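You operate a simulated robot arm through the tools that you are given. There is no shell and no other tool. Be economical: measure what you need, move in short steps, check, and stop when the job is done.

The job below is to be done with a simulated robot arm. You get a single attempt, and the scene is never put back.

## Task
Tighten the right nut on the engine head till its paint lines meet.
Fine: black 13 mm socket and red driver from the tool holder; put both back.

It is judged by the outcome, as a careful person would: the job done as asked, and still so three seconds after it is handed in. It fails if anything else is knocked over, pushed out of place, dropped, spilled or broken.

## Robot
A 6-joint arm with a two-finger parallel gripper, fixed in place. Base frame: the origin is at the foot of the arm, x ahead of it, y to its left, z up; the work surface is at about z = 896. Lengths are in mm, angles in rad, forces in N, time in s.
With the tool pointing down near the work surface it reaches from about 240 to 660 mm from the base axis. Its first joint turns from -1.152 to 1.152 rad. Payload 2.9 kg.
Tool frame: the origin (TCP) lies between the finger pads and is the grasp point; the fingertips stand 30 mm ahead of it; z points along the fingers, y is the line along which they close. Largest opening 110 mm; finger width 20, thickness 10; the body of the gripper, 48 by 112 mm, starts 55 mm behind the TCP.
Orientation is that of the tool frame in the base frame, as a unit quaternion [x, y, z, w]. With the fingers straight down and closing along the base's y, the tool's x points along the base's -x, its y along +y and its z along -z.

## Interface
- The arm moves only by the tool arm_command. Its argument "plan" is a list of rows, each an object (a shift or turn left out is 0, a gripper value left out holds the last) with "dr": the turn, a rotation vector about the tool's x, y, z in degrees, a list of three; "xyz": the shift along the tool's x, y, z in mm, a list of three; "gripper": the gripper command, from -1 (shut) to 1 (fully open), values between in proportion. In form: [{"dr": [ax, ay, az], "xyz": [dx, dy, dz], "gripper": gripper}, ...]. A call has 1 to 10 rows; each row shifts and turns the commanded pose from where the row before left it, along the tool's axes as they then stand. Rows are played at 5 a second. More than 50 mm and 0.15 rad between two rows, or a gripper value outside its range, and nothing of the call is played. Where a pose cannot be reached the arm comes as near as it can. A force on the tool above 40 N (or 10 N above the force at the start of the call, whichever is more), or a blocked arm, ends the call early, and 0.2 s more pass. The fingers move at their own pace (about 108 mm/s each) and stop on an object; they squeeze with about 21 N. The grip force told is the motor's: it shows also when the fingers shut on nothing. Time passes only in rows, and 0.2 s behind the last, so rows that do not move let the fingers close. It gives the time, the measured TCP pose, the force on the tool (base axes), the opening and the grip force at its end, in the units of the frame above (readings bear some noise).
- Cameras (640 x 400 px; columns grow to the right, rows downward): "scene" is fixed at [96.3, 453.6, 1385.9]; the picture's right is [-0.52, -0.86, 0.00], its down [-0.48, 0.29, -0.83] and it looks along [0.71, -0.43, -0.56] (base axes); focal length 296 px, centre (320, 200). "wrist" rides on the gripper at [72, 17, -103] in the tool frame; the picture's right is [-0.23, 0.97, 0.00], its down [-0.76, -0.18, -0.62] and it looks along [-0.61, -0.14, 0.78] (tool axes); focal length 222 px, centre (320, 200). There is no depth. A picture from a camera that has moved, and an enlarged one, comes with that camera's place and axes in the base frame and with its lens.
- camera(camera): a new picture of that camera. The clock stands still meanwhile.
- close_up(camera, box): a new picture of the part [left, top, right, bottom] of that camera's present view, enlarged. The clock stands still meanwhile.
- finish_job(): hands the job in; it is judged then, once.

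Go step by step. Nothing tells you positions but the pictures and the camera data: compare them with the known pose of the tool, close in by small moves and look again before you grip or let go. The budget is 120 turns and 64 pictures, counting those below and the enlarged ones. Unless the task says otherwise, let go and move clear before handing in, and close with one line.

The tools are called after "Call:" as a command line: name --argument value ..., lists and objects as JSON in quotes. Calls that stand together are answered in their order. arm_command: Moves the arm, as the interface text tells. Its arguments: {"type":"object","properties":{"plan":{"type":"array"}},"required":["plan"]} The other tools are called the same way: camera (camera) takes a picture; close_up (camera, box) takes an enlarged picture of a part of a camera's view; finish_job () hands the job in.

At the start:

```text
time_s: 0.0
position: [421.8, 179.8, 1214.8]
tool_rot: [0.001, 1.0, 0.0, 0.0]
ft_force: [0.3, -0.3, 0.0]
grip_width: 110.3
finger_force: 0.0
```

scene: 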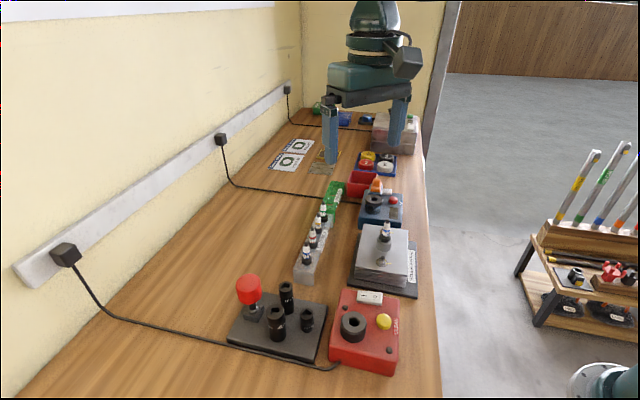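
wrist: 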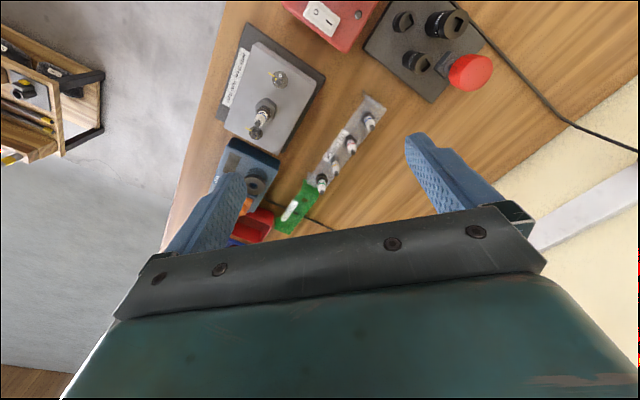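

I see a dark tool holder with sockets and a red driver in the foreground, and a grey engine head farther along. I'll take enlarged pictures to identify the parts.

Call:
close_up --camera "scene" --box '[210, 250, 420, 381]'

Call:
close_up --camera "scene" --box '[280, 170, 440, 300]'

Call:
close_up --camera "wrist" --box '[180, 0, 500, 200]'

```text
3.05 times, centred on (315, 316) of scene
camera zoom: at [96.3, 453.6, 1385.9], right [-0.52, -0.86, 0.0], down [-0.48, 0.29, -0.83], along [0.71, -0.43, -0.56], focal length 903 px, centre (335, -152)
```

zoom: 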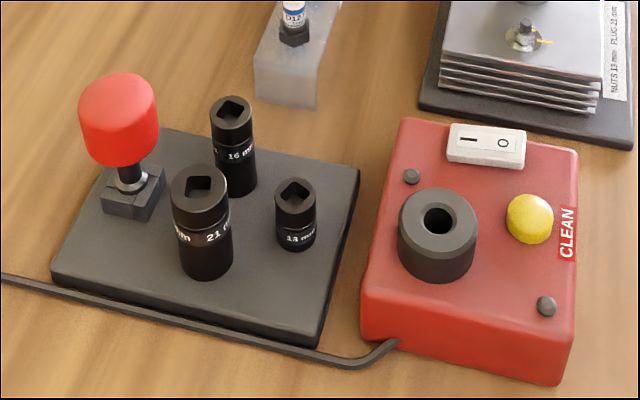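

```text
3.08 times, centred on (360, 235) of scene
camera zoom: at [96.3, 453.6, 1385.9], right [-0.52, -0.86, 0.0], down [-0.48, 0.29, -0.83], along [0.71, -0.43, -0.56], focal length 912 px, centre (197, 92)
```

zoom: 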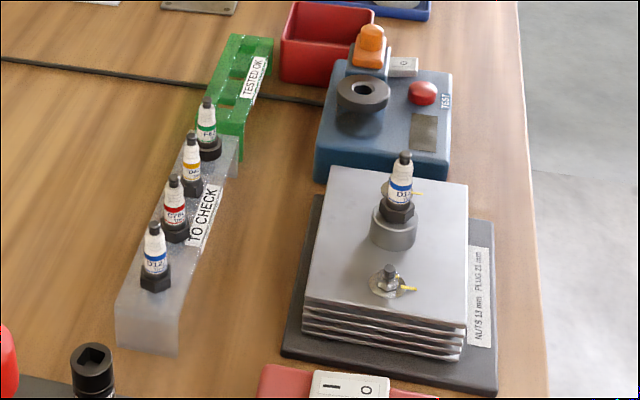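

```text
2.00 times, centred on (340, 100) of wrist
camera zoom: at [349.3, 198.0, 1318.1], right [0.23, 0.97, 0.0], down [0.76, -0.18, 0.62], along [0.61, -0.14, -0.78], focal length 444 px, centre (280, 400)
```

zoom: 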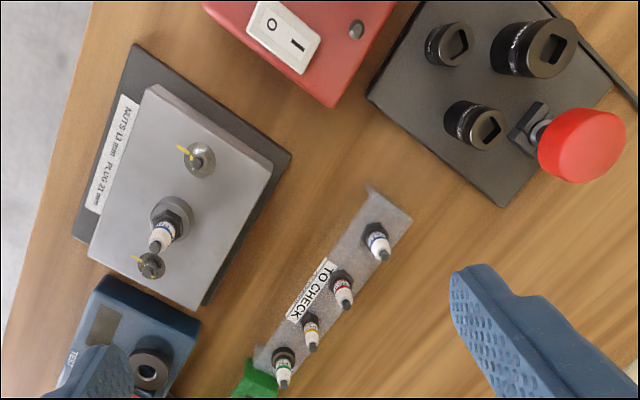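

Triangulating the two views puts the driver knob near (444, 380, 988) and the 13 mm socket top near (377, 311, 941). Reading the label upright, the right nut is the one near (465, 61). I'll move the wrist camera over the holder for a better look.

Call:
arm_command --plan '[{"xyz": [18, 36, 22]}, {"xyz": [18, 36, 22]}, {"xyz": [18, 36, 22]}, {"xyz": [18, 36, 22]}, {"xyz": [18, 36, 22]}]'

Call:
camera --camera "wrist"

```text
time_s: 1.2
position: [332.9, 360.6, 1104.8]
tool_rot: [0.001, 1.0, 0.0, 0.0]
ft_force: [-0.1, 0.2, -0.2]
grip_width: 109.9
finger_force: 0.1
```

```text
58 pictures are left
camera wrist: at [259.7, 380.0, 1208.4], right [0.23, 0.97, 0.0], down [0.76, -0.18, 0.62], along [0.61, -0.14, -0.78], focal length 222 px, centre (320, 200)
```

wrist: 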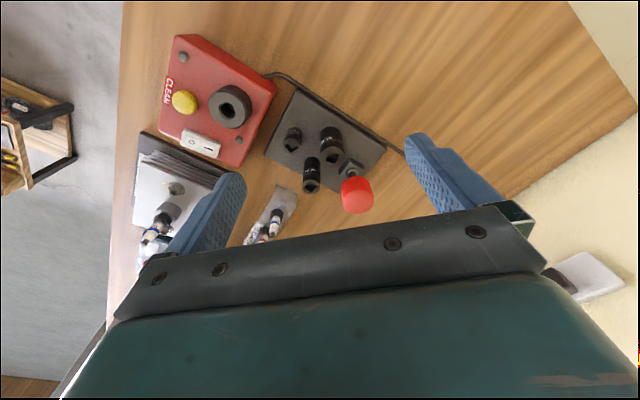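

Call:
close_up --camera "wrist" --box '[250, 80, 410, 220]'

Call:
close_up --camera "scene" --box '[225, 260, 335, 365]'

```text
2.86 times, centred on (330, 150) of wrist
camera zoom: at [259.7, 380.0, 1208.4], right [0.23, 0.97, 0.0], down [0.76, -0.18, 0.62], along [0.61, -0.14, -0.78], focal length 635 px, centre (291, 343)
```

zoom: 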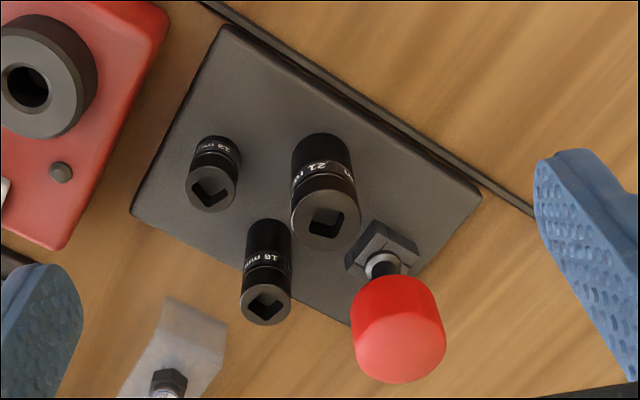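

```text
3.81 times, centred on (280, 312) of scene
camera zoom: at [96.3, 453.6, 1385.9], right [-0.52, -0.86, 0.0], down [-0.48, 0.29, -0.83], along [0.71, -0.43, -0.56], focal length 1129 px, centre (472, -229)
```

zoom: 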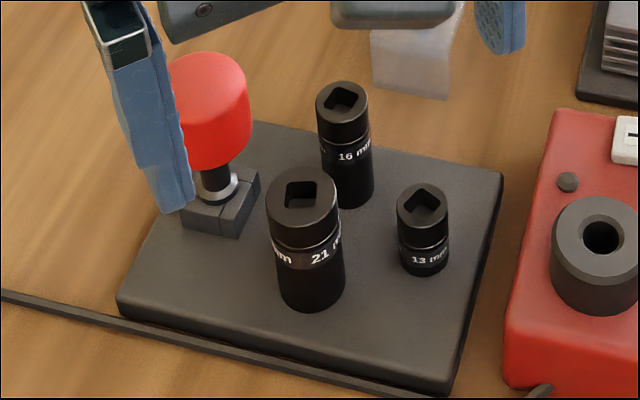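

Call:
close_up --camera "wrist" --box '[290, 105, 320, 137]'

Call:
close_up --camera "scene" --box '[320, 300, 350, 335]'

```text
12.50 times, centred on (305, 121) of wrist
camera zoom: at [259.7, 380.0, 1208.4], right [0.23, 0.97, 0.0], down [0.76, -0.18, 0.62], along [0.61, -0.14, -0.78], focal length 2776 px, centre (508, 1188)
```

zoom: 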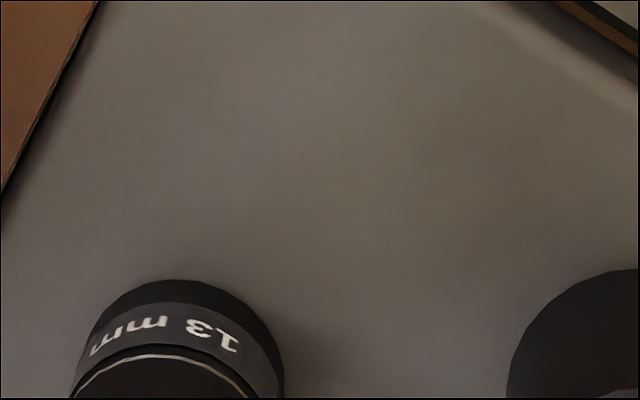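

```text
11.43 times, centred on (335, 318) of scene
camera zoom: at [96.3, 453.6, 1385.9], right [-0.52, -0.86, 0.0], down [-0.48, 0.29, -0.83], along [0.71, -0.43, -0.56], focal length 3387 px, centre (149, -1143)
```

zoom: 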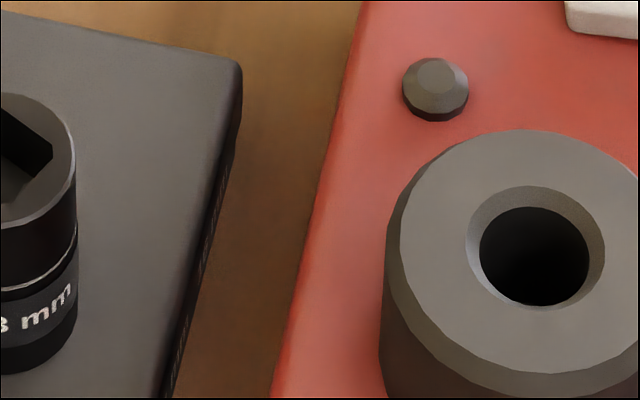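

Call:
close_up --camera "wrist" --box '[274, 133, 310, 156]'

Call:
close_up --camera "wrist" --box '[325, 148, 381, 183]'

```text
16.00 times, centred on (292, 144) of wrist
camera zoom: at [259.7, 380.0, 1208.4], right [0.23, 0.97, 0.0], down [0.76, -0.18, 0.62], along [0.61, -0.14, -0.78], focal length 3554 px, centre (768, 1088)
```

zoom: 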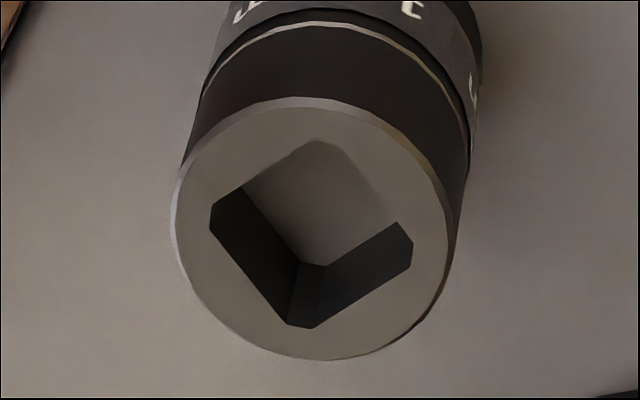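

```text
11.43 times, centred on (353, 166) of wrist
camera zoom: at [259.7, 380.0, 1208.4], right [0.23, 0.97, 0.0], down [0.76, -0.18, 0.62], along [0.61, -0.14, -0.78], focal length 2538 px, centre (-57, 594)
```

zoom: 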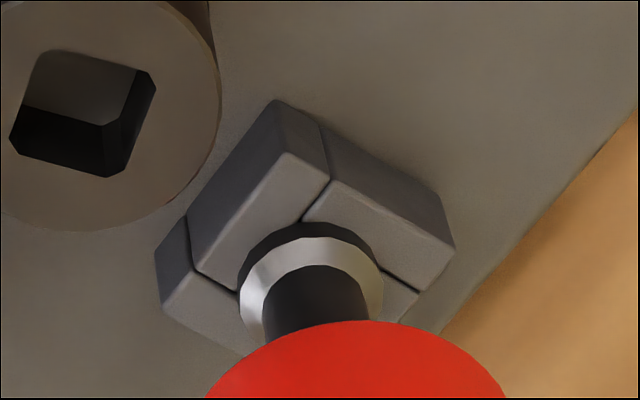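

The holder lies at about 45° to the base axes and the 13 mm socket's square hole at about 22°. The driver axis is near (437, 386) with the knob top near z 1000. I'll go above it, yawed +45°, and look again.

Call:
arm_command --plan '[{"xyz": [-35, 8.5, 0], "gripper": 0.3}, {"xyz": [-35, 8.5, 0]}, {"xyz": [-34, 8.4, 0]}, {"dr": [0, 0, -7.5]}, {"dr": [0, 0, -7.5]}, {"dr": [0, 0, -7.5]}, {"dr": [0, 0, -7.5]}, {"dr": [0, 0, -7.5]}, {"dr": [0, 0, -7.5]}]'

Call:
camera --camera "wrist"

Call:
close_up --camera "scene" --box '[190, 150, 350, 350]'

```text
time_s: 3.2
position: [436.7, 384.0, 1104.4]
tool_rot: [-0.383, 0.924, 0.0, 0.0]
ft_force: [0.9, -0.2, -0.2]
grip_width: 71.6
finger_force: 0.1
```

```text
51 pictures are left
camera wrist: at [372.5, 346.7, 1208.3], right [-0.53, 0.85, 0.0], down [0.66, 0.41, 0.62], along [0.53, 0.33, -0.78], focal length 222 px, centre (320, 200)
```

wrist: 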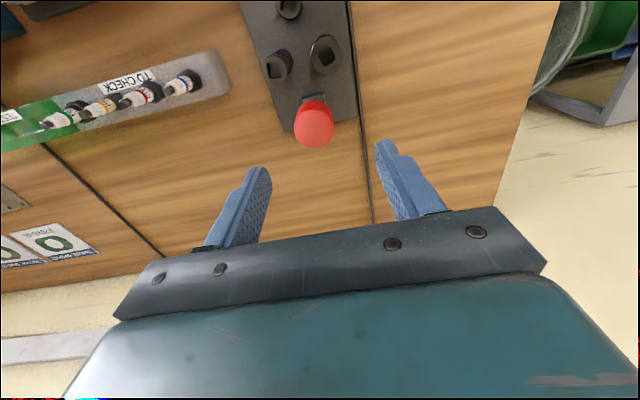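

```text
2.00 times, centred on (270, 250) of scene
camera zoom: at [96.3, 453.6, 1385.9], right [-0.52, -0.86, 0.0], down [-0.48, 0.29, -0.83], along [0.71, -0.43, -0.56], focal length 593 px, centre (420, 100)
```

zoom: 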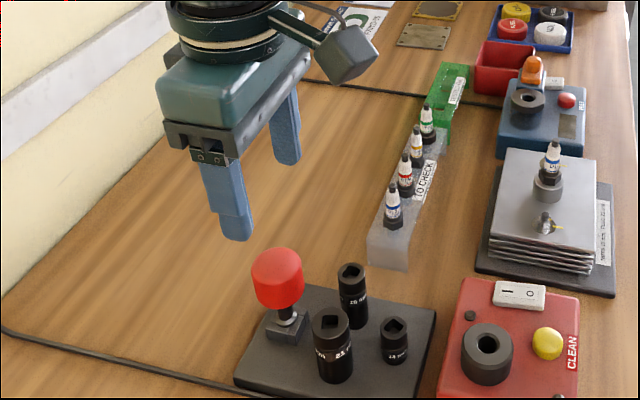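

Call:
close_up --camera "wrist" --box '[240, 80, 400, 180]'

Call:
close_up --camera "scene" --box '[225, 260, 305, 325]'

```text
4.00 times, centred on (320, 130) of wrist
camera zoom: at [372.5, 346.7, 1208.3], right [-0.53, 0.85, 0.0], down [0.66, 0.41, 0.62], along [0.53, 0.33, -0.78], focal length 888 px, centre (320, 480)
```

zoom: 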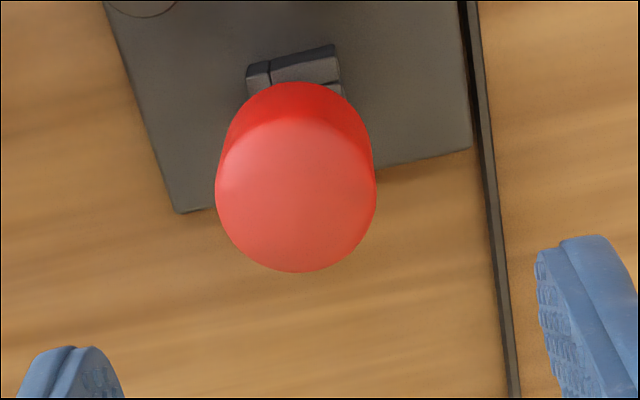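

```text
6.15 times, centred on (265, 292) of scene
camera zoom: at [96.3, 453.6, 1385.9], right [-0.52, -0.86, 0.0], down [-0.48, 0.29, -0.83], along [0.71, -0.43, -0.56], focal length 1824 px, centre (658, -369)
```

zoom: 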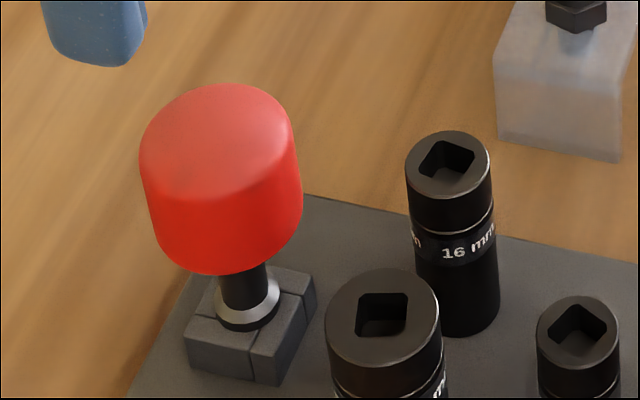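

The driver axis comes out near (443, 386), knob top at z ≈ 991, diameter about 40 mm. I'll centre over it, go down until the tips are just above the knob, and check.

Call:
arm_command --plan '[{"xyz": [-5.9, -3, 0]}, {"xyz": [0, 0, 40]}, {"xyz": [0, 0, 32]}, {"xyz": [0, 0, 0]}]'

Call:
camera --camera "wrist"

Call:
close_up --camera "scene" --box '[205, 230, 325, 330]'

```text
time_s: 4.2
position: [444.0, 387.6, 1034.4]
tool_rot: [-0.383, 0.924, 0.0, 0.0]
ft_force: [0.8, -0.1, -0.6]
grip_width: 71.6
finger_force: 0.0
```

```text
47 pictures are left
camera wrist: at [380.6, 350.5, 1135.9], right [-0.53, 0.85, 0.0], down [0.66, 0.41, 0.62], along [0.53, 0.33, -0.78], focal length 222 px, centre (320, 200)
```

wrist: 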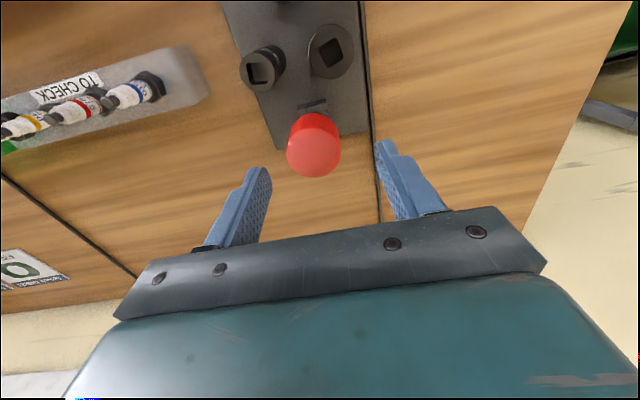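

```text
4.00 times, centred on (265, 280) of scene
camera zoom: at [96.3, 453.6, 1385.9], right [-0.52, -0.86, 0.0], down [-0.48, 0.29, -0.83], along [0.71, -0.43, -0.56], focal length 1186 px, centre (540, -120)
```

zoom: 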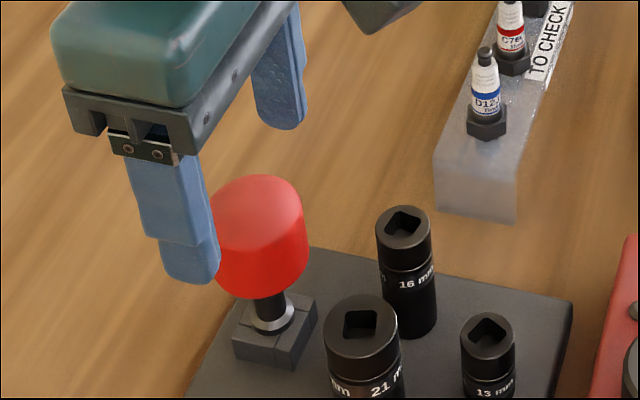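

The knob is centred within 2 mm. I'll go down to z ≈ 974 and close.

Call:
arm_command --plan '[{"xyz": [-1, -1, 30]}, {"xyz": [0, 0, 30]}, {"xyz": [0, 0, 0]}, {"gripper": -1}, {"gripper": -1}, {"gripper": -1}, {"gripper": -1}]'

Call:
camera --camera "wrist"

```text
time_s: 5.8
position: [445.3, 388.1, 973.3]
tool_rot: [-0.383, 0.924, 0.0, 0.0]
ft_force: [3.2, -2.1, 4.1]
grip_width: 42.8
finger_force: 20.8
```

```text
45 pictures are left
camera wrist: at [382.2, 350.8, 1075.4], right [-0.53, 0.85, 0.0], down [0.66, 0.41, 0.62], along [0.53, 0.33, -0.78], focal length 222 px, centre (320, 200)
```

wrist: 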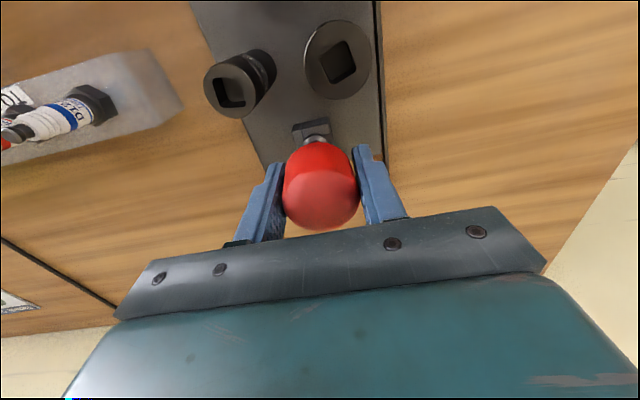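

The knob is gripped with little side load. I'll lift straight up.

Call:
arm_command --plan '[{"xyz": [0, 0, -15]}, {"xyz": [0, 0, -25]}, {"xyz": [0, 0, -30]}, {"xyz": [0, 0, 0]}]'

Call:
close_up --camera "scene" --box '[195, 200, 355, 340]'

```text
time_s: 6.8
position: [443.0, 387.2, 1042.2]
tool_rot: [-0.382, 0.924, 0.0, -0.001]
ft_force: [0.1, -0.2, -1.8]
grip_width: 42.8
finger_force: 20.8
```

```text
2.86 times, centred on (275, 270) of scene
camera zoom: at [96.3, 453.6, 1385.9], right [-0.52, -0.86, 0.0], down [-0.48, 0.29, -0.83], along [0.71, -0.43, -0.56], focal length 847 px, centre (449, 0)
```

zoom: 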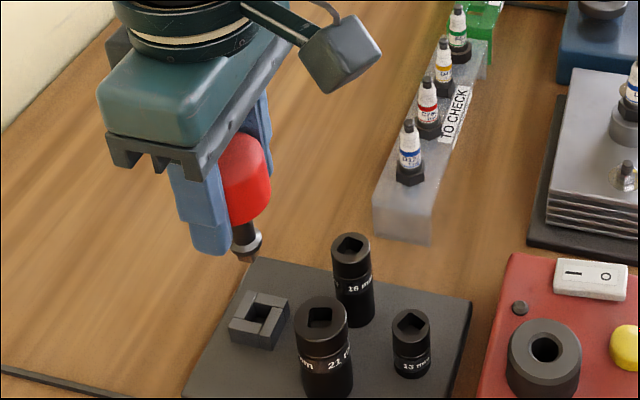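

The driver came out cleanly. I'll move it over the 13 mm socket at (376, 315.5) and turn it to the socket's square, then look.

Call:
arm_command --plan '[{"xyz": [33, -1.1, 0]}, {"xyz": [33, -1.1, 0]}, {"xyz": [32, -1.1, 0]}, {"dr": [0, 0, 7.7]}, {"dr": [0, 0, 7.7]}, {"dr": [0, 0, 7.6]}, {"xyz": [0, 0, 0]}]'

Call:
camera --camera "wrist"

Call:
close_up --camera "scene" --box '[280, 220, 400, 340]'

```text
time_s: 8.4
position: [378.6, 315.6, 1046.1]
tool_rot: [-0.189, 0.982, 0.002, 0.004]
ft_force: [-0.6, -2.6, 35.5]
grip_width: 0.2
finger_force: 20.5
```

```text
43 pictures are left
camera wrist: at [302.7, 305.4, 1148.6], right [-0.15, 0.99, 0.0], down [0.77, 0.12, 0.63], along [0.62, 0.1, -0.78], focal length 222 px, centre (320, 200)
```

wrist: 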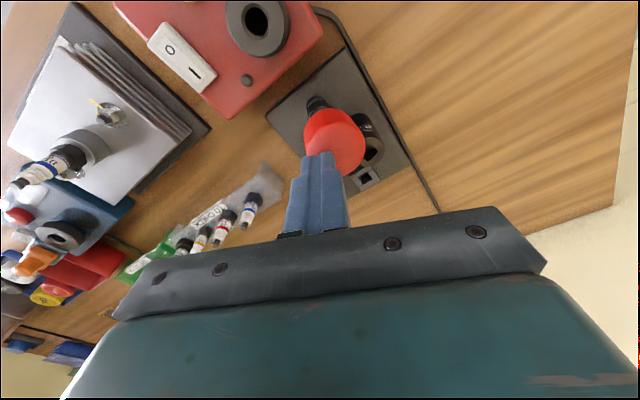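

```text
3.33 times, centred on (340, 280) of scene
camera zoom: at [95.8, 453.2, 1386.1], right [-0.52, -0.86, 0.0], down [-0.48, 0.29, -0.83], along [0.71, -0.43, -0.56], focal length 988 px, centre (253, -67)
```

zoom: 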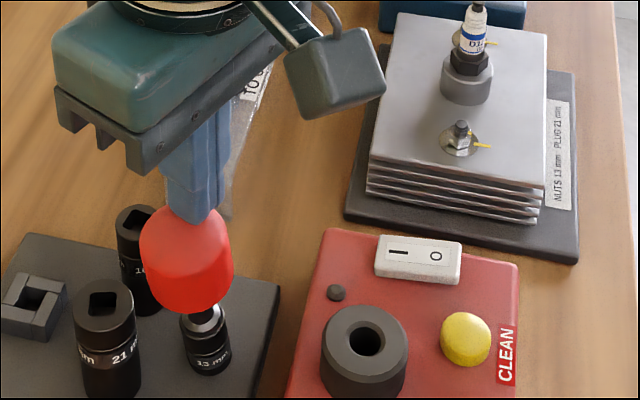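

The grip was lost on the way: the fingers are shut on top of the knob, and the driver seems to be standing on the 13 mm socket. I won't move until I have looked closely.

Call:
close_up --camera "scene" --box '[300, 265, 364, 335]'

Call:
close_up --camera "wrist" --box '[270, 80, 410, 200]'

```text
5.71 times, centred on (332, 300) of scene
camera zoom: at [95.8, 453.2, 1386.1], right [-0.52, -0.86, 0.0], down [-0.48, 0.29, -0.83], along [0.71, -0.43, -0.56], focal length 1694 px, centre (251, -371)
```

zoom: 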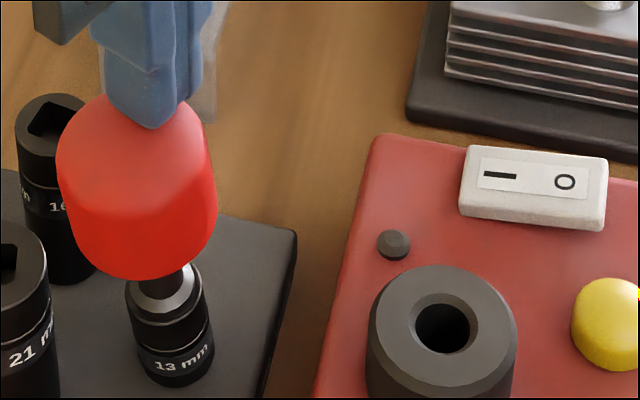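

```text
3.33 times, centred on (340, 140) of wrist
camera zoom: at [302.7, 305.4, 1148.6], right [-0.15, 0.99, 0.0], down [0.77, 0.12, 0.63], along [0.62, 0.1, -0.78], focal length 740 px, centre (253, 400)
```

zoom: 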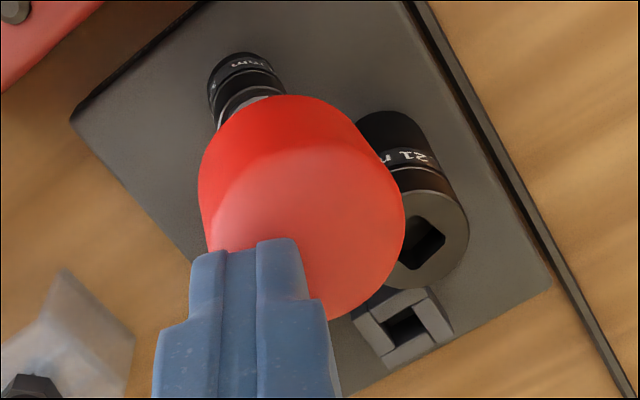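

The driver looks seated in the 13 mm socket, with both leaning about 10° and the shut fingers pressing on the knob's edge. I'll ease the pressure off in small steps and watch whether it stays up.

Call:
arm_command --plan '[{"xyz": [0, 0, -2]}]'

Call:
close_up --camera "scene" --box '[300, 265, 364, 335]'

```text
time_s: 8.8
position: [375.9, 315.5, 1046.7]
tool_rot: [-0.191, 0.982, 0.001, 0.002]
ft_force: [0.1, -1.8, 31.5]
grip_width: 0.0
finger_force: 21.6
```

```text
5.71 times, centred on (332, 300) of scene
camera zoom: at [95.9, 453.2, 1386.1], right [-0.52, -0.86, 0.0], down [-0.48, 0.29, -0.83], along [0.71, -0.43, -0.56], focal length 1694 px, centre (251, -371)
```

zoom: 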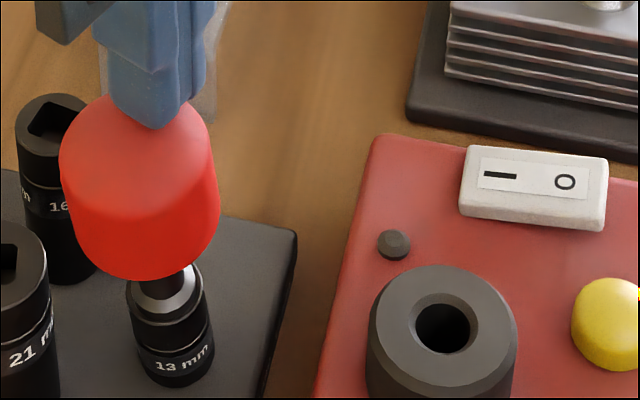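

Force drops slowly and the driver's attitude is unchanged. I'll ease up further.

Call:
arm_command --plan '[{"xyz": [0, 0, -2]}]'

Call:
arm_command --plan '[{"xyz": [0, 0, -1.5]}]'

Call:
close_up --camera "scene" --box '[300, 265, 364, 335]'

```text
time_s: 9.2
position: [375.8, 316.1, 1046.4]
tool_rot: [-0.191, 0.982, 0.0, -0.001]
ft_force: [0.9, -2.1, 19.6]
grip_width: 0.2
finger_force: 20.8
```

```text
time_s: 9.6
position: [376.8, 313.8, 1047.1]
tool_rot: [-0.191, 0.982, -0.001, -0.001]
ft_force: [0.6, 0.1, 4.1]
grip_width: 0.0
finger_force: 20.9
```

```text
5.71 times, centred on (332, 300) of scene
camera zoom: at [96.2, 453.6, 1386.0], right [-0.52, -0.86, 0.0], down [-0.48, 0.29, -0.83], along [0.71, -0.43, -0.56], focal length 1694 px, centre (251, -371)
```

zoom: 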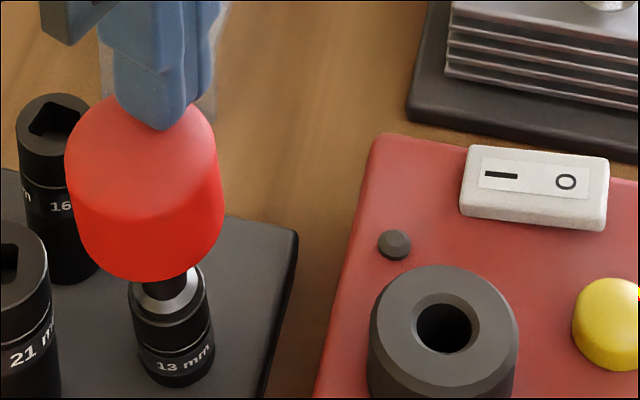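

It rights itself a little as the load goes, which suggests a peg holds the socket. I'll raise a bit more.

Call:
arm_command --plan '[{"xyz": [0, 0, -1]}, {"xyz": [0, 0, 0]}]'

Call:
close_up --camera "scene" --box '[300, 265, 364, 335]'

```text
time_s: 10.2
position: [375.6, 315.4, 1049.2]
tool_rot: [-0.19, 0.982, 0.0, 0.0]
ft_force: [-1.1, -0.8, -0.5]
grip_width: 0.1
finger_force: 21.2
```

```text
5.71 times, centred on (332, 300) of scene
camera zoom: at [96.3, 453.6, 1385.9], right [-0.52, -0.86, 0.0], down [-0.48, 0.29, -0.83], along [0.71, -0.43, -0.56], focal length 1694 px, centre (251, -371)
```

zoom: 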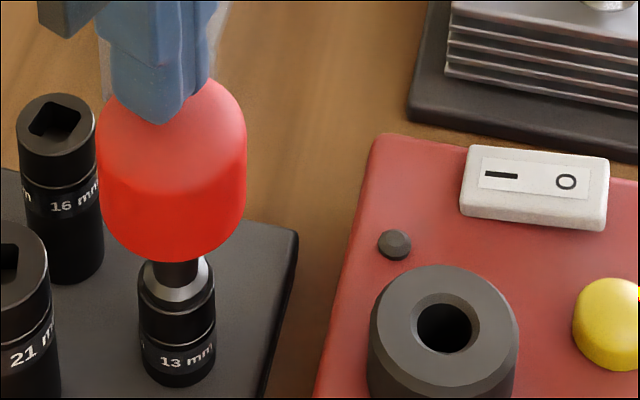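

The driver now stands upright and fully seated in the 13 mm socket. I'll rise clear, open, and check centring before regripping.

Call:
arm_command --plan '[{"xyz": [0, 0, -10]}, {"xyz": [0, 0, -16]}, {"gripper": 0.2}, {"xyz": [0, 0, 0]}, {"xyz": [0, 0, 0]}]'

Call:
camera --camera "wrist"

Call:
close_up --camera "scene" --box '[280, 240, 380, 340]'

```text
time_s: 11.4
position: [376.4, 314.0, 1076.2]
tool_rot: [-0.19, 0.982, 0.0, 0.0]
ft_force: [-0.3, 0.8, -0.2]
grip_width: 66.2
finger_force: 0.0
```

```text
36 pictures are left
camera wrist: at [303.1, 305.1, 1179.6], right [-0.15, 0.99, 0.0], down [0.77, 0.12, 0.62], along [0.62, 0.1, -0.78], focal length 222 px, centre (320, 200)
```

wrist: 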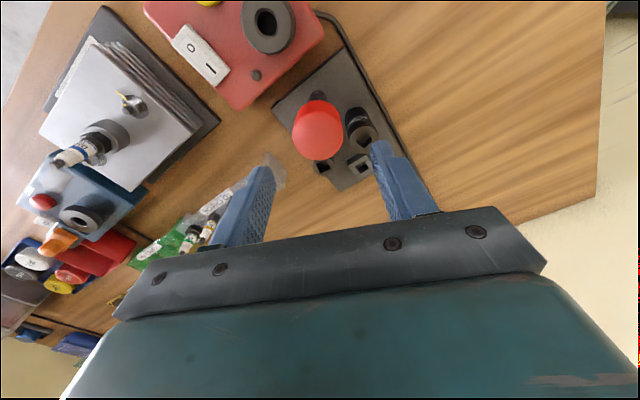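

```text
4.00 times, centred on (330, 290) of scene
camera zoom: at [96.3, 453.6, 1385.9], right [-0.52, -0.86, 0.0], down [-0.48, 0.29, -0.83], along [0.71, -0.43, -0.56], focal length 1186 px, centre (280, -160)
```

zoom: 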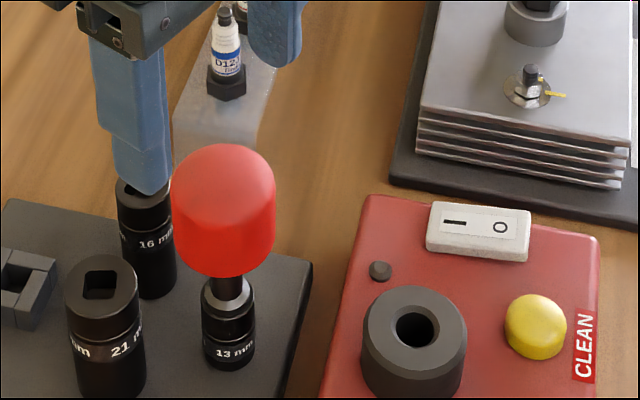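

The knob is centred under the gripper near (374, 315). I'll go down to z ≈ 993 and grip.

Call:
arm_command --plan '[{"xyz": [1.5, 1, 35]}, {"xyz": [0, 0, 30]}, {"xyz": [0, 0, 18]}, {"xyz": [0, 0, 0]}, {"gripper": -1}, {"gripper": -1}, {"gripper": -1}, {"gripper": -1}]'

Call:
close_up --camera "scene" --box '[280, 240, 380, 340]'

```text
time_s: 13.2
position: [374.8, 315.4, 993.4]
tool_rot: [-0.191, 0.982, 0.0, 0.0]
ft_force: [0.4, -0.7, -0.9]
grip_width: 41.7
finger_force: 21.0
```

```text
4.00 times, centred on (330, 290) of scene
camera zoom: at [96.3, 453.6, 1385.9], right [-0.52, -0.86, 0.0], down [-0.48, 0.29, -0.83], along [0.71, -0.43, -0.56], focal length 1186 px, centre (280, -160)
```

zoom: 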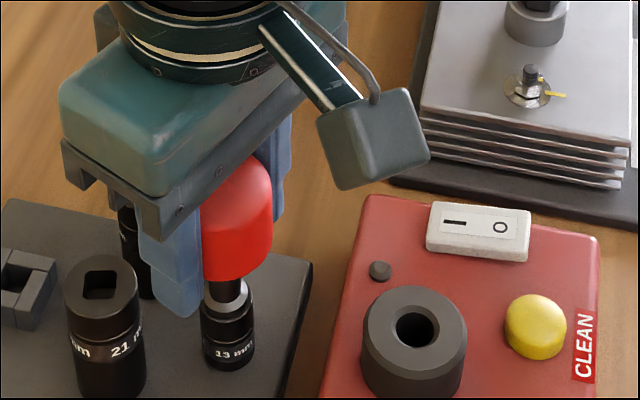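

It's gripped with almost no side load (store pose: 374.8, 315.4, z 993.4, yaw 22°). I'll lift slowly and check that the socket follows.

Call:
arm_command --plan '[{"xyz": [0, 0, -10]}, {"xyz": [0, 0, -15]}, {"xyz": [0, 0, -25]}, {"xyz": [0, 0, -30]}, {"xyz": [0, 0, -30]}, {"xyz": [0, 0, -30]}, {"xyz": [0, 0, 0]}]'

Call:
camera --camera "scene"

```text
time_s: 14.8
position: [373.4, 314.5, 1134.4]
tool_rot: [-0.19, 0.982, -0.001, 0.0]
ft_force: [1.3, 0.5, -0.8]
grip_width: 41.5
finger_force: 21.3
```

```text
33 pictures are left
```

scene: 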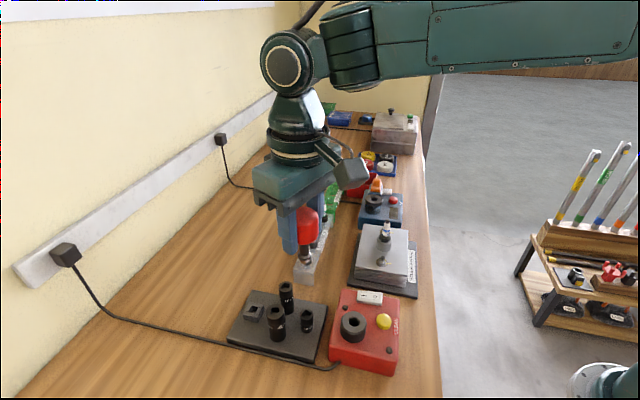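

The socket stayed in the holder. I'll look closely at the driver's tip.

Call:
close_up --camera "scene" --box '[265, 190, 345, 290]'

Call:
close_up --camera "scene" --box '[240, 270, 330, 350]'

```text
4.00 times, centred on (305, 240) of scene
camera zoom: at [96.3, 453.6, 1385.9], right [-0.52, -0.86, 0.0], down [-0.48, 0.29, -0.83], along [0.71, -0.43, -0.56], focal length 1186 px, centre (380, 40)
```

zoom: 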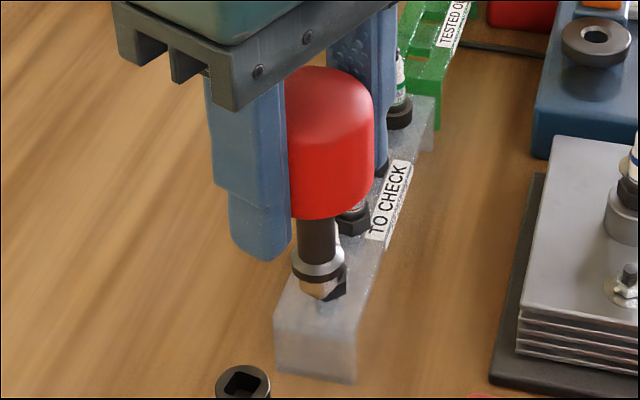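

```text
5.00 times, centred on (285, 310) of scene
camera zoom: at [96.3, 453.6, 1385.9], right [-0.52, -0.86, 0.0], down [-0.48, 0.29, -0.83], along [0.71, -0.43, -0.56], focal length 1482 px, centre (495, -350)
```

zoom: 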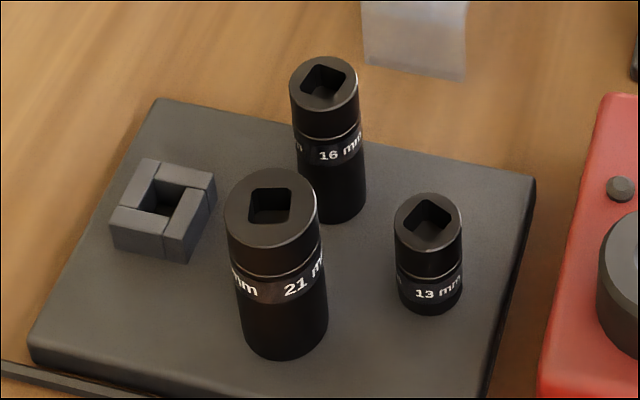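

The driver's square is clean but didn't retain the socket, so it needs a firmer push to click in. I'll reinsert along the same axis and press.

Call:
arm_command --plan '[{"xyz": [0, 0, 40]}, {"xyz": [0, 0, 40]}, {"xyz": [0, 0, 30]}, {"xyz": [0, 0, 15]}, {"xyz": [0, 0, 6]}, {"xyz": [0, 0, 4]}, {"xyz": [0, 0, 4]}, {"xyz": [0, 0, 0]}]'

```text
time_s: 16.6
position: [374.9, 314.6, 993.4]
tool_rot: [-0.191, 0.982, 0.0, 0.0]
ft_force: [0.5, -0.6, -2.7]
grip_width: 41.7
finger_force: 21.3
```

It's back at the seated height with no axial force yet. Now I'll press down in small steps.

Call:
arm_command --plan '[{"xyz": [0, 0, 1]}, {"xyz": [0, 0, 1]}, {"xyz": [0, 0, 0]}]'

Call:
arm_command --plan '[{"xyz": [0, 0, 1]}, {"xyz": [0, 0, 1]}, {"xyz": [0, 0, 0]}]'

```text
time_s: 17.4
position: [374.7, 315.5, 992.1]
tool_rot: [-0.191, 0.982, 0.001, 0.001]
ft_force: [-3.1, -6.4, 18.5]
grip_width: 41.3
finger_force: 20.7
```

```text
time_s: 18.2
position: [376.9, 314.5, 991.2]
tool_rot: [-0.191, 0.982, 0.001, 0.004]
ft_force: [2.1, -6.4, 34.2]
grip_width: 41.9
finger_force: 21.0
```

The push reached 34 N without slipping. One more small push, then I'll lift and look.

Call:
arm_command --plan '[{"xyz": [0, 0, 0.7]}, {"xyz": [0, 0, 0]}]'

Call:
arm_command --plan '[{"xyz": [0, 0, -4]}, {"xyz": [0, 0, -6]}, {"xyz": [0, 0, -10]}, {"xyz": [0, 0, -20]}, {"xyz": [0, 0, 0]}]'

Call:
close_up --camera "scene" --box '[250, 230, 370, 340]'

```text
time_s: 18.8
position: [375.7, 316.5, 990.8]
tool_rot: [-0.189, 0.982, 0.002, 0.003]
ft_force: [3.8, -7.9, 34.6]
grip_width: 41.4
finger_force: 20.6
```

```text
time_s: 20.0
position: [373.5, 314.2, 1027.7]
tool_rot: [-0.191, 0.982, 0.0, 0.001]
ft_force: [-0.3, -0.6, -1.4]
grip_width: 41.4
finger_force: 21.0
```

```text
3.64 times, centred on (310, 285) of scene
camera zoom: at [96.3, 453.6, 1385.9], right [-0.52, -0.86, 0.0], down [-0.48, 0.29, -0.83], along [0.71, -0.43, -0.56], focal length 1078 px, centre (356, -109)
```

zoom: 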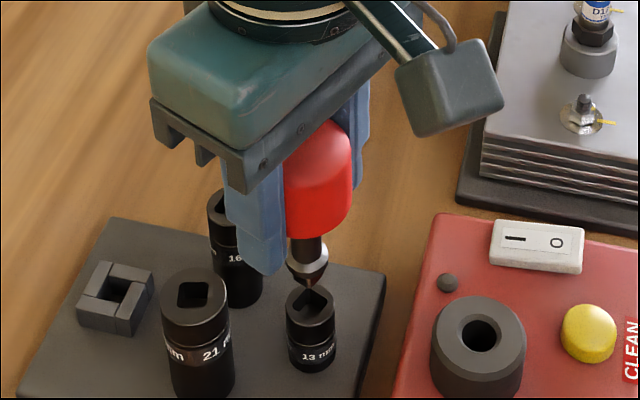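

The socket still stayed behind. I need to know whether the square went fully in, so I'll look closely at the tip and socket.

Call:
close_up --camera "scene" --box '[315, 275, 365, 325]'

```text
8.00 times, centred on (340, 300) of scene
camera zoom: at [96.3, 453.6, 1385.9], right [-0.52, -0.86, 0.0], down [-0.48, 0.29, -0.83], along [0.71, -0.43, -0.56], focal length 2371 px, centre (160, -600)
```

zoom: 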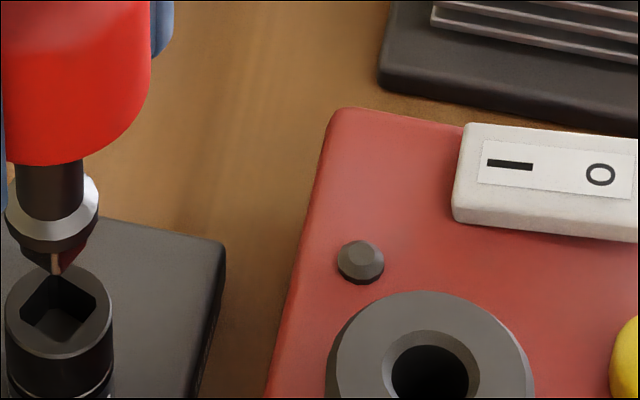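

Working out the perspective, the square does seat fully; the fit just doesn't hold the socket against lifting. I'll carry the socket to the nut with the fingers, so first I'll take the driver back to its dock, raised well clear of the 21 mm socket.

Call:
arm_command --plan '[{"xyz": [0, 0, -30]}, {"xyz": [0, 0, -30]}, {"dr": [0, 0, -7.7]}, {"dr": [0, 0, -7.7]}, {"dr": [0, 0, -7.6]}, {"xyz": [-33, 0.6, 0]}, {"xyz": [-33, 0.6, 0]}, {"xyz": [-33, 0.6, 0]}, {"xyz": [0, 0, 30]}, {"xyz": [0, 0, 0]}]'

Call:
close_up --camera "scene" --box '[205, 210, 325, 330]'

Call:
close_up --camera "wrist" --box '[240, 80, 400, 220]'

```text
time_s: 22.2
position: [441.8, 386.7, 1058.4]
tool_rot: [-0.384, 0.923, 0.0, 0.0]
ft_force: [-1.1, -0.1, -1.4]
grip_width: 41.5
finger_force: 20.7
```

```text
3.33 times, centred on (265, 270) of scene
camera zoom: at [96.3, 453.6, 1385.9], right [-0.52, -0.86, 0.0], down [-0.48, 0.29, -0.83], along [0.71, -0.43, -0.56], focal length 988 px, centre (503, -33)
```

zoom: 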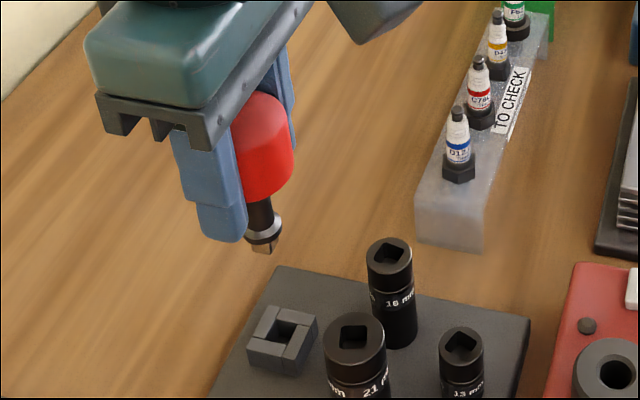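

```text
2.86 times, centred on (320, 150) of wrist
camera zoom: at [379.2, 349.1, 1160.9], right [-0.53, 0.85, 0.0], down [0.66, 0.41, 0.62], along [0.53, 0.33, -0.78], focal length 635 px, centre (320, 343)
```

zoom: 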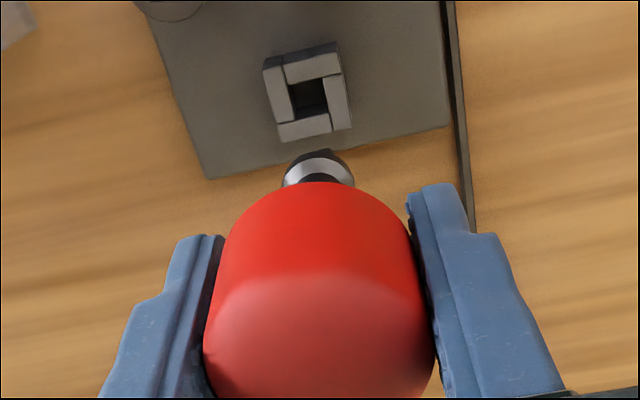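

The driver is roughly aligned over the dock. I'll go down to just above it and look again.

Call:
arm_command --plan '[{"xyz": [-0.7, 0, 35]}, {"xyz": [0, 0, 27]}, {"xyz": [0, 0, 0]}]'

Call:
close_up --camera "scene" --box '[225, 270, 295, 330]'

```text
time_s: 23.0
position: [444.4, 388.5, 995.8]
tool_rot: [-0.383, 0.924, 0.0, -0.001]
ft_force: [0.3, -0.2, -1.8]
grip_width: 41.4
finger_force: 21.2
```

```text
6.67 times, centred on (260, 300) of scene
camera zoom: at [96.3, 453.6, 1385.9], right [-0.52, -0.86, 0.0], down [-0.48, 0.29, -0.83], along [0.71, -0.43, -0.56], focal length 1976 px, centre (720, -467)
```

zoom: 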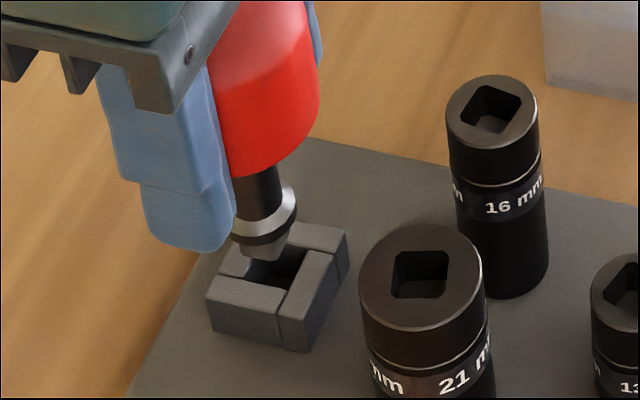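

The tip is over the hole, about 1–2 mm off to the picture's left. I'll correct and lower gently.

Call:
arm_command --plan '[{"xyz": [1.0, -0.3, 5]}, {"xyz": [0, 0, 4]}, {"xyz": [0, 0, 3]}, {"xyz": [0, 0, 2]}, {"xyz": [0, 0, 0]}]'

Call:
close_up --camera "scene" --box '[225, 270, 295, 330]'

```text
time_s: 24.2
position: [444.0, 386.5, 981.5]
tool_rot: [-0.383, 0.924, 0.001, 0.0]
ft_force: [0.4, 0.3, -1.3]
grip_width: 41.3
finger_force: 21.1
```

```text
6.67 times, centred on (260, 300) of scene
camera zoom: at [96.3, 453.6, 1385.9], right [-0.52, -0.86, 0.0], down [-0.48, 0.29, -0.83], along [0.71, -0.43, -0.56], focal length 1976 px, centre (720, -467)
```

zoom: 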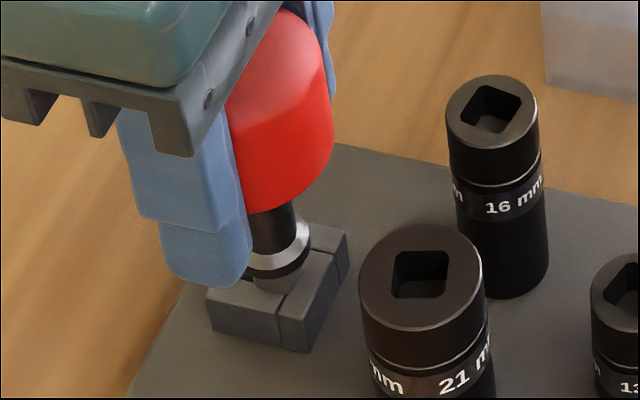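

There is no contact force and the tip is at the mouth of the hole. Continuing down.

Call:
arm_command --plan '[{"xyz": [0, 0, 2]}, {"xyz": [0, 0, 2]}, {"xyz": [0, 0, 2]}, {"xyz": [0, 0, 0]}]'

```text
time_s: 25.2
position: [445.5, 386.3, 977.7]
tool_rot: [-0.382, 0.924, 0.001, 0.002]
ft_force: [5.4, -2.7, 12.4]
grip_width: 41.3
finger_force: 21.2
```

A slight contact pushes the tool toward +x, −y. I'll shift that way and continue.

Call:
arm_command --plan '[{"xyz": [-0.4, -1.0, -0.5]}, {"xyz": [0, 0, 1]}, {"xyz": [0, 0, 0]}]'

Call:
close_up --camera "scene" --box '[235, 285, 285, 325]'

```text
time_s: 26.0
position: [444.7, 384.8, 978.0]
tool_rot: [-0.383, 0.924, 0.0, 0.002]
ft_force: [5.0, -4.0, 21.7]
grip_width: 41.3
finger_force: 21.0
```

```text
10.00 times, centred on (260, 305) of scene
camera zoom: at [96.1, 453.2, 1386.1], right [-0.52, -0.86, 0.0], down [-0.48, 0.29, -0.83], along [0.71, -0.43, -0.56], focal length 2964 px, centre (920, -850)
```

zoom: 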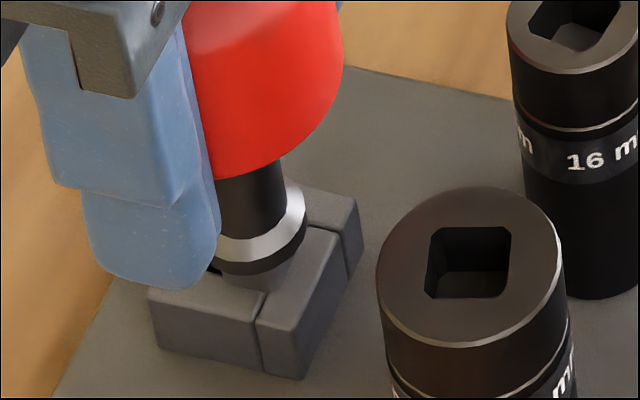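

Comparing with the docked picture, the collar is within 1–2 mm of seated height, so the tip is in the (loose) hole but about 2 mm to the picture's right. I'll shift back that way and check force.

Call:
arm_command --plan '[{"xyz": [-1.2, 0.7, -1.5]}, {"xyz": [0, 0, 0]}, {"xyz": [0, 0, 1.5]}, {"xyz": [0, 0, 1.5]}, {"xyz": [0, 0, 0]}]'

Call:
close_up --camera "scene" --box '[225, 270, 295, 330]'

```text
time_s: 27.2
position: [445.9, 387.7, 977.0]
tool_rot: [-0.383, 0.924, 0.0, 0.002]
ft_force: [5.2, -11.4, 28.4]
grip_width: 41.6
finger_force: 21.0
```

```text
6.67 times, centred on (260, 300) of scene
camera zoom: at [96.0, 453.0, 1386.2], right [-0.52, -0.86, 0.0], down [-0.48, 0.29, -0.83], along [0.71, -0.43, -0.56], focal length 1976 px, centre (720, -467)
```

zoom: 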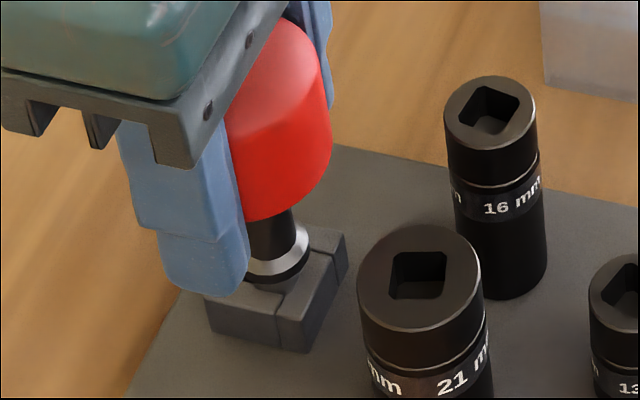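

Firm vertical contact at z 977 means the collar is seated. I'll unload, then open only partly and look.

Call:
arm_command --plan '[{"xyz": [0.6, -0.6, -2.8]}, {"xyz": [0, 0, 0]}, {"gripper": -0.1}, {"xyz": [0, 0, 0]}, {"xyz": [0, 0, 0]}]'

Call:
close_up --camera "scene" --box '[225, 270, 295, 330]'

```text
time_s: 28.4
position: [445.0, 387.1, 977.6]
tool_rot: [-0.383, 0.924, 0.0, -0.001]
ft_force: [-0.2, -1.0, 0.2]
grip_width: 49.6
finger_force: 0.0
```

```text
6.67 times, centred on (260, 300) of scene
camera zoom: at [96.3, 453.6, 1385.9], right [-0.52, -0.86, 0.0], down [-0.48, 0.29, -0.83], along [0.71, -0.43, -0.56], focal length 1976 px, centre (720, -467)
```

zoom: 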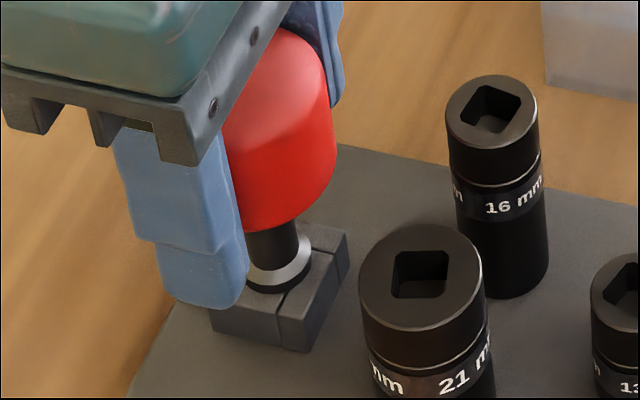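

The driver stands seated in its dock. Next I'll rise, turn to yaw 22°, and go over the right nut to study it.

Call:
arm_command --plan '[{"gripper": 0.2}, {"xyz": [0, 0, 0]}, {"xyz": [0, 0, -40]}, {"xyz": [0, 0, -45]}, {"xyz": [0, 0, -48]}, {"dr": [0, 0, 7.7]}, {"dr": [0, 0, 7.7]}, {"dr": [0, 0, 7.6]}]'

Call:
arm_command --plan '[{"xyz": [14.8, -44.2, 0]}, {"xyz": [14.8, -44.2, 0]}, {"xyz": [14.8, -44.2, 0]}, {"xyz": [14.8, -44.2, 0]}, {"xyz": [14.8, -44.2, 0]}, {"xyz": [14.8, -44.2, 0]}, {"xyz": [14.8, -44.2, 0]}, {"xyz": [0, 0, 0]}]'

Call:
camera --camera "wrist"

```text
time_s: 30.2
position: [446.5, 386.3, 1110.7]
tool_rot: [-0.19, 0.982, 0.0, 0.0]
ft_force: [-0.4, -0.7, 0.1]
grip_width: 66.3
finger_force: 0.2
```

```text
time_s: 32.0
position: [464.5, 62.4, 1110.5]
tool_rot: [-0.191, 0.982, 0.0, 0.0]
ft_force: [0.8, -0.4, 0.0]
grip_width: 65.9
finger_force: 0.0
```

```text
21 pictures are left
camera wrist: at [390.9, 52.8, 1214.0], right [-0.15, 0.99, 0.0], down [0.77, 0.12, 0.62], along [0.62, 0.1, -0.78], focal length 222 px, centre (320, 200)
```

wrist: 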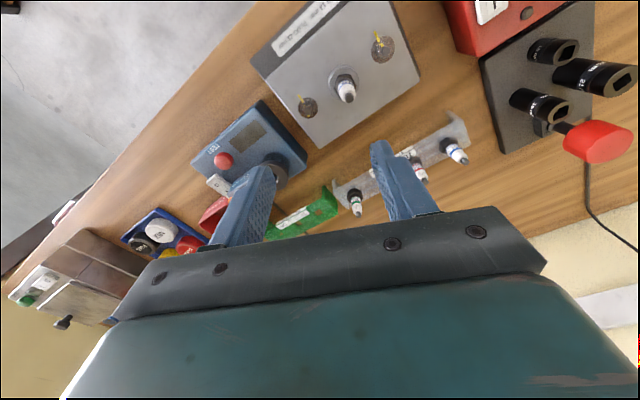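

Call:
close_up --camera "wrist" --box '[290, 92, 328, 120]'

Call:
close_up --camera "wrist" --box '[240, 0, 440, 140]'

```text
14.29 times, centred on (309, 106) of wrist
camera zoom: at [390.9, 52.8, 1214.0], right [-0.15, 0.99, 0.0], down [0.77, 0.12, 0.62], along [0.62, 0.1, -0.78], focal length 3173 px, centre (477, 1543)
```

zoom: 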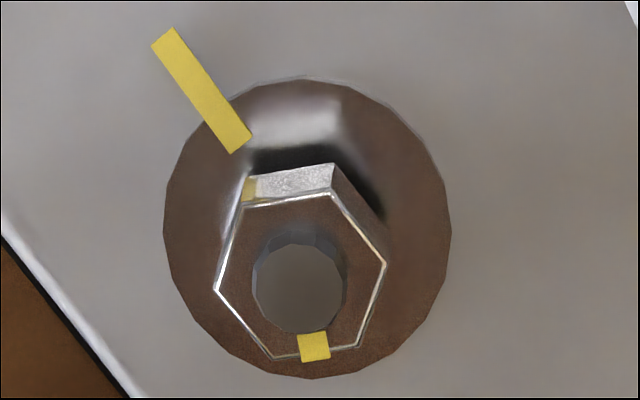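

```text
2.86 times, centred on (340, 70) of wrist
camera zoom: at [390.9, 52.8, 1214.0], right [-0.15, 0.99, 0.0], down [0.77, 0.12, 0.62], along [0.62, 0.1, -0.78], focal length 635 px, centre (263, 571)
```

zoom: 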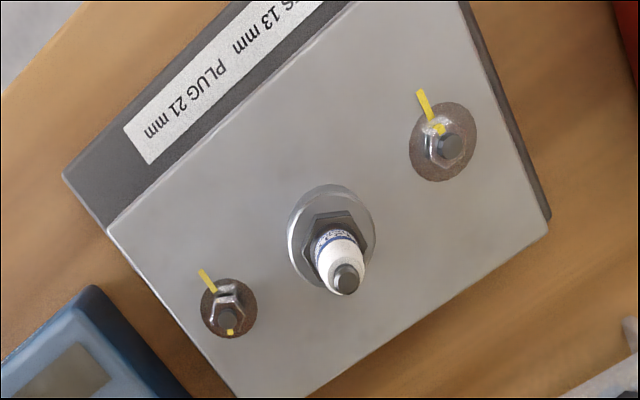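

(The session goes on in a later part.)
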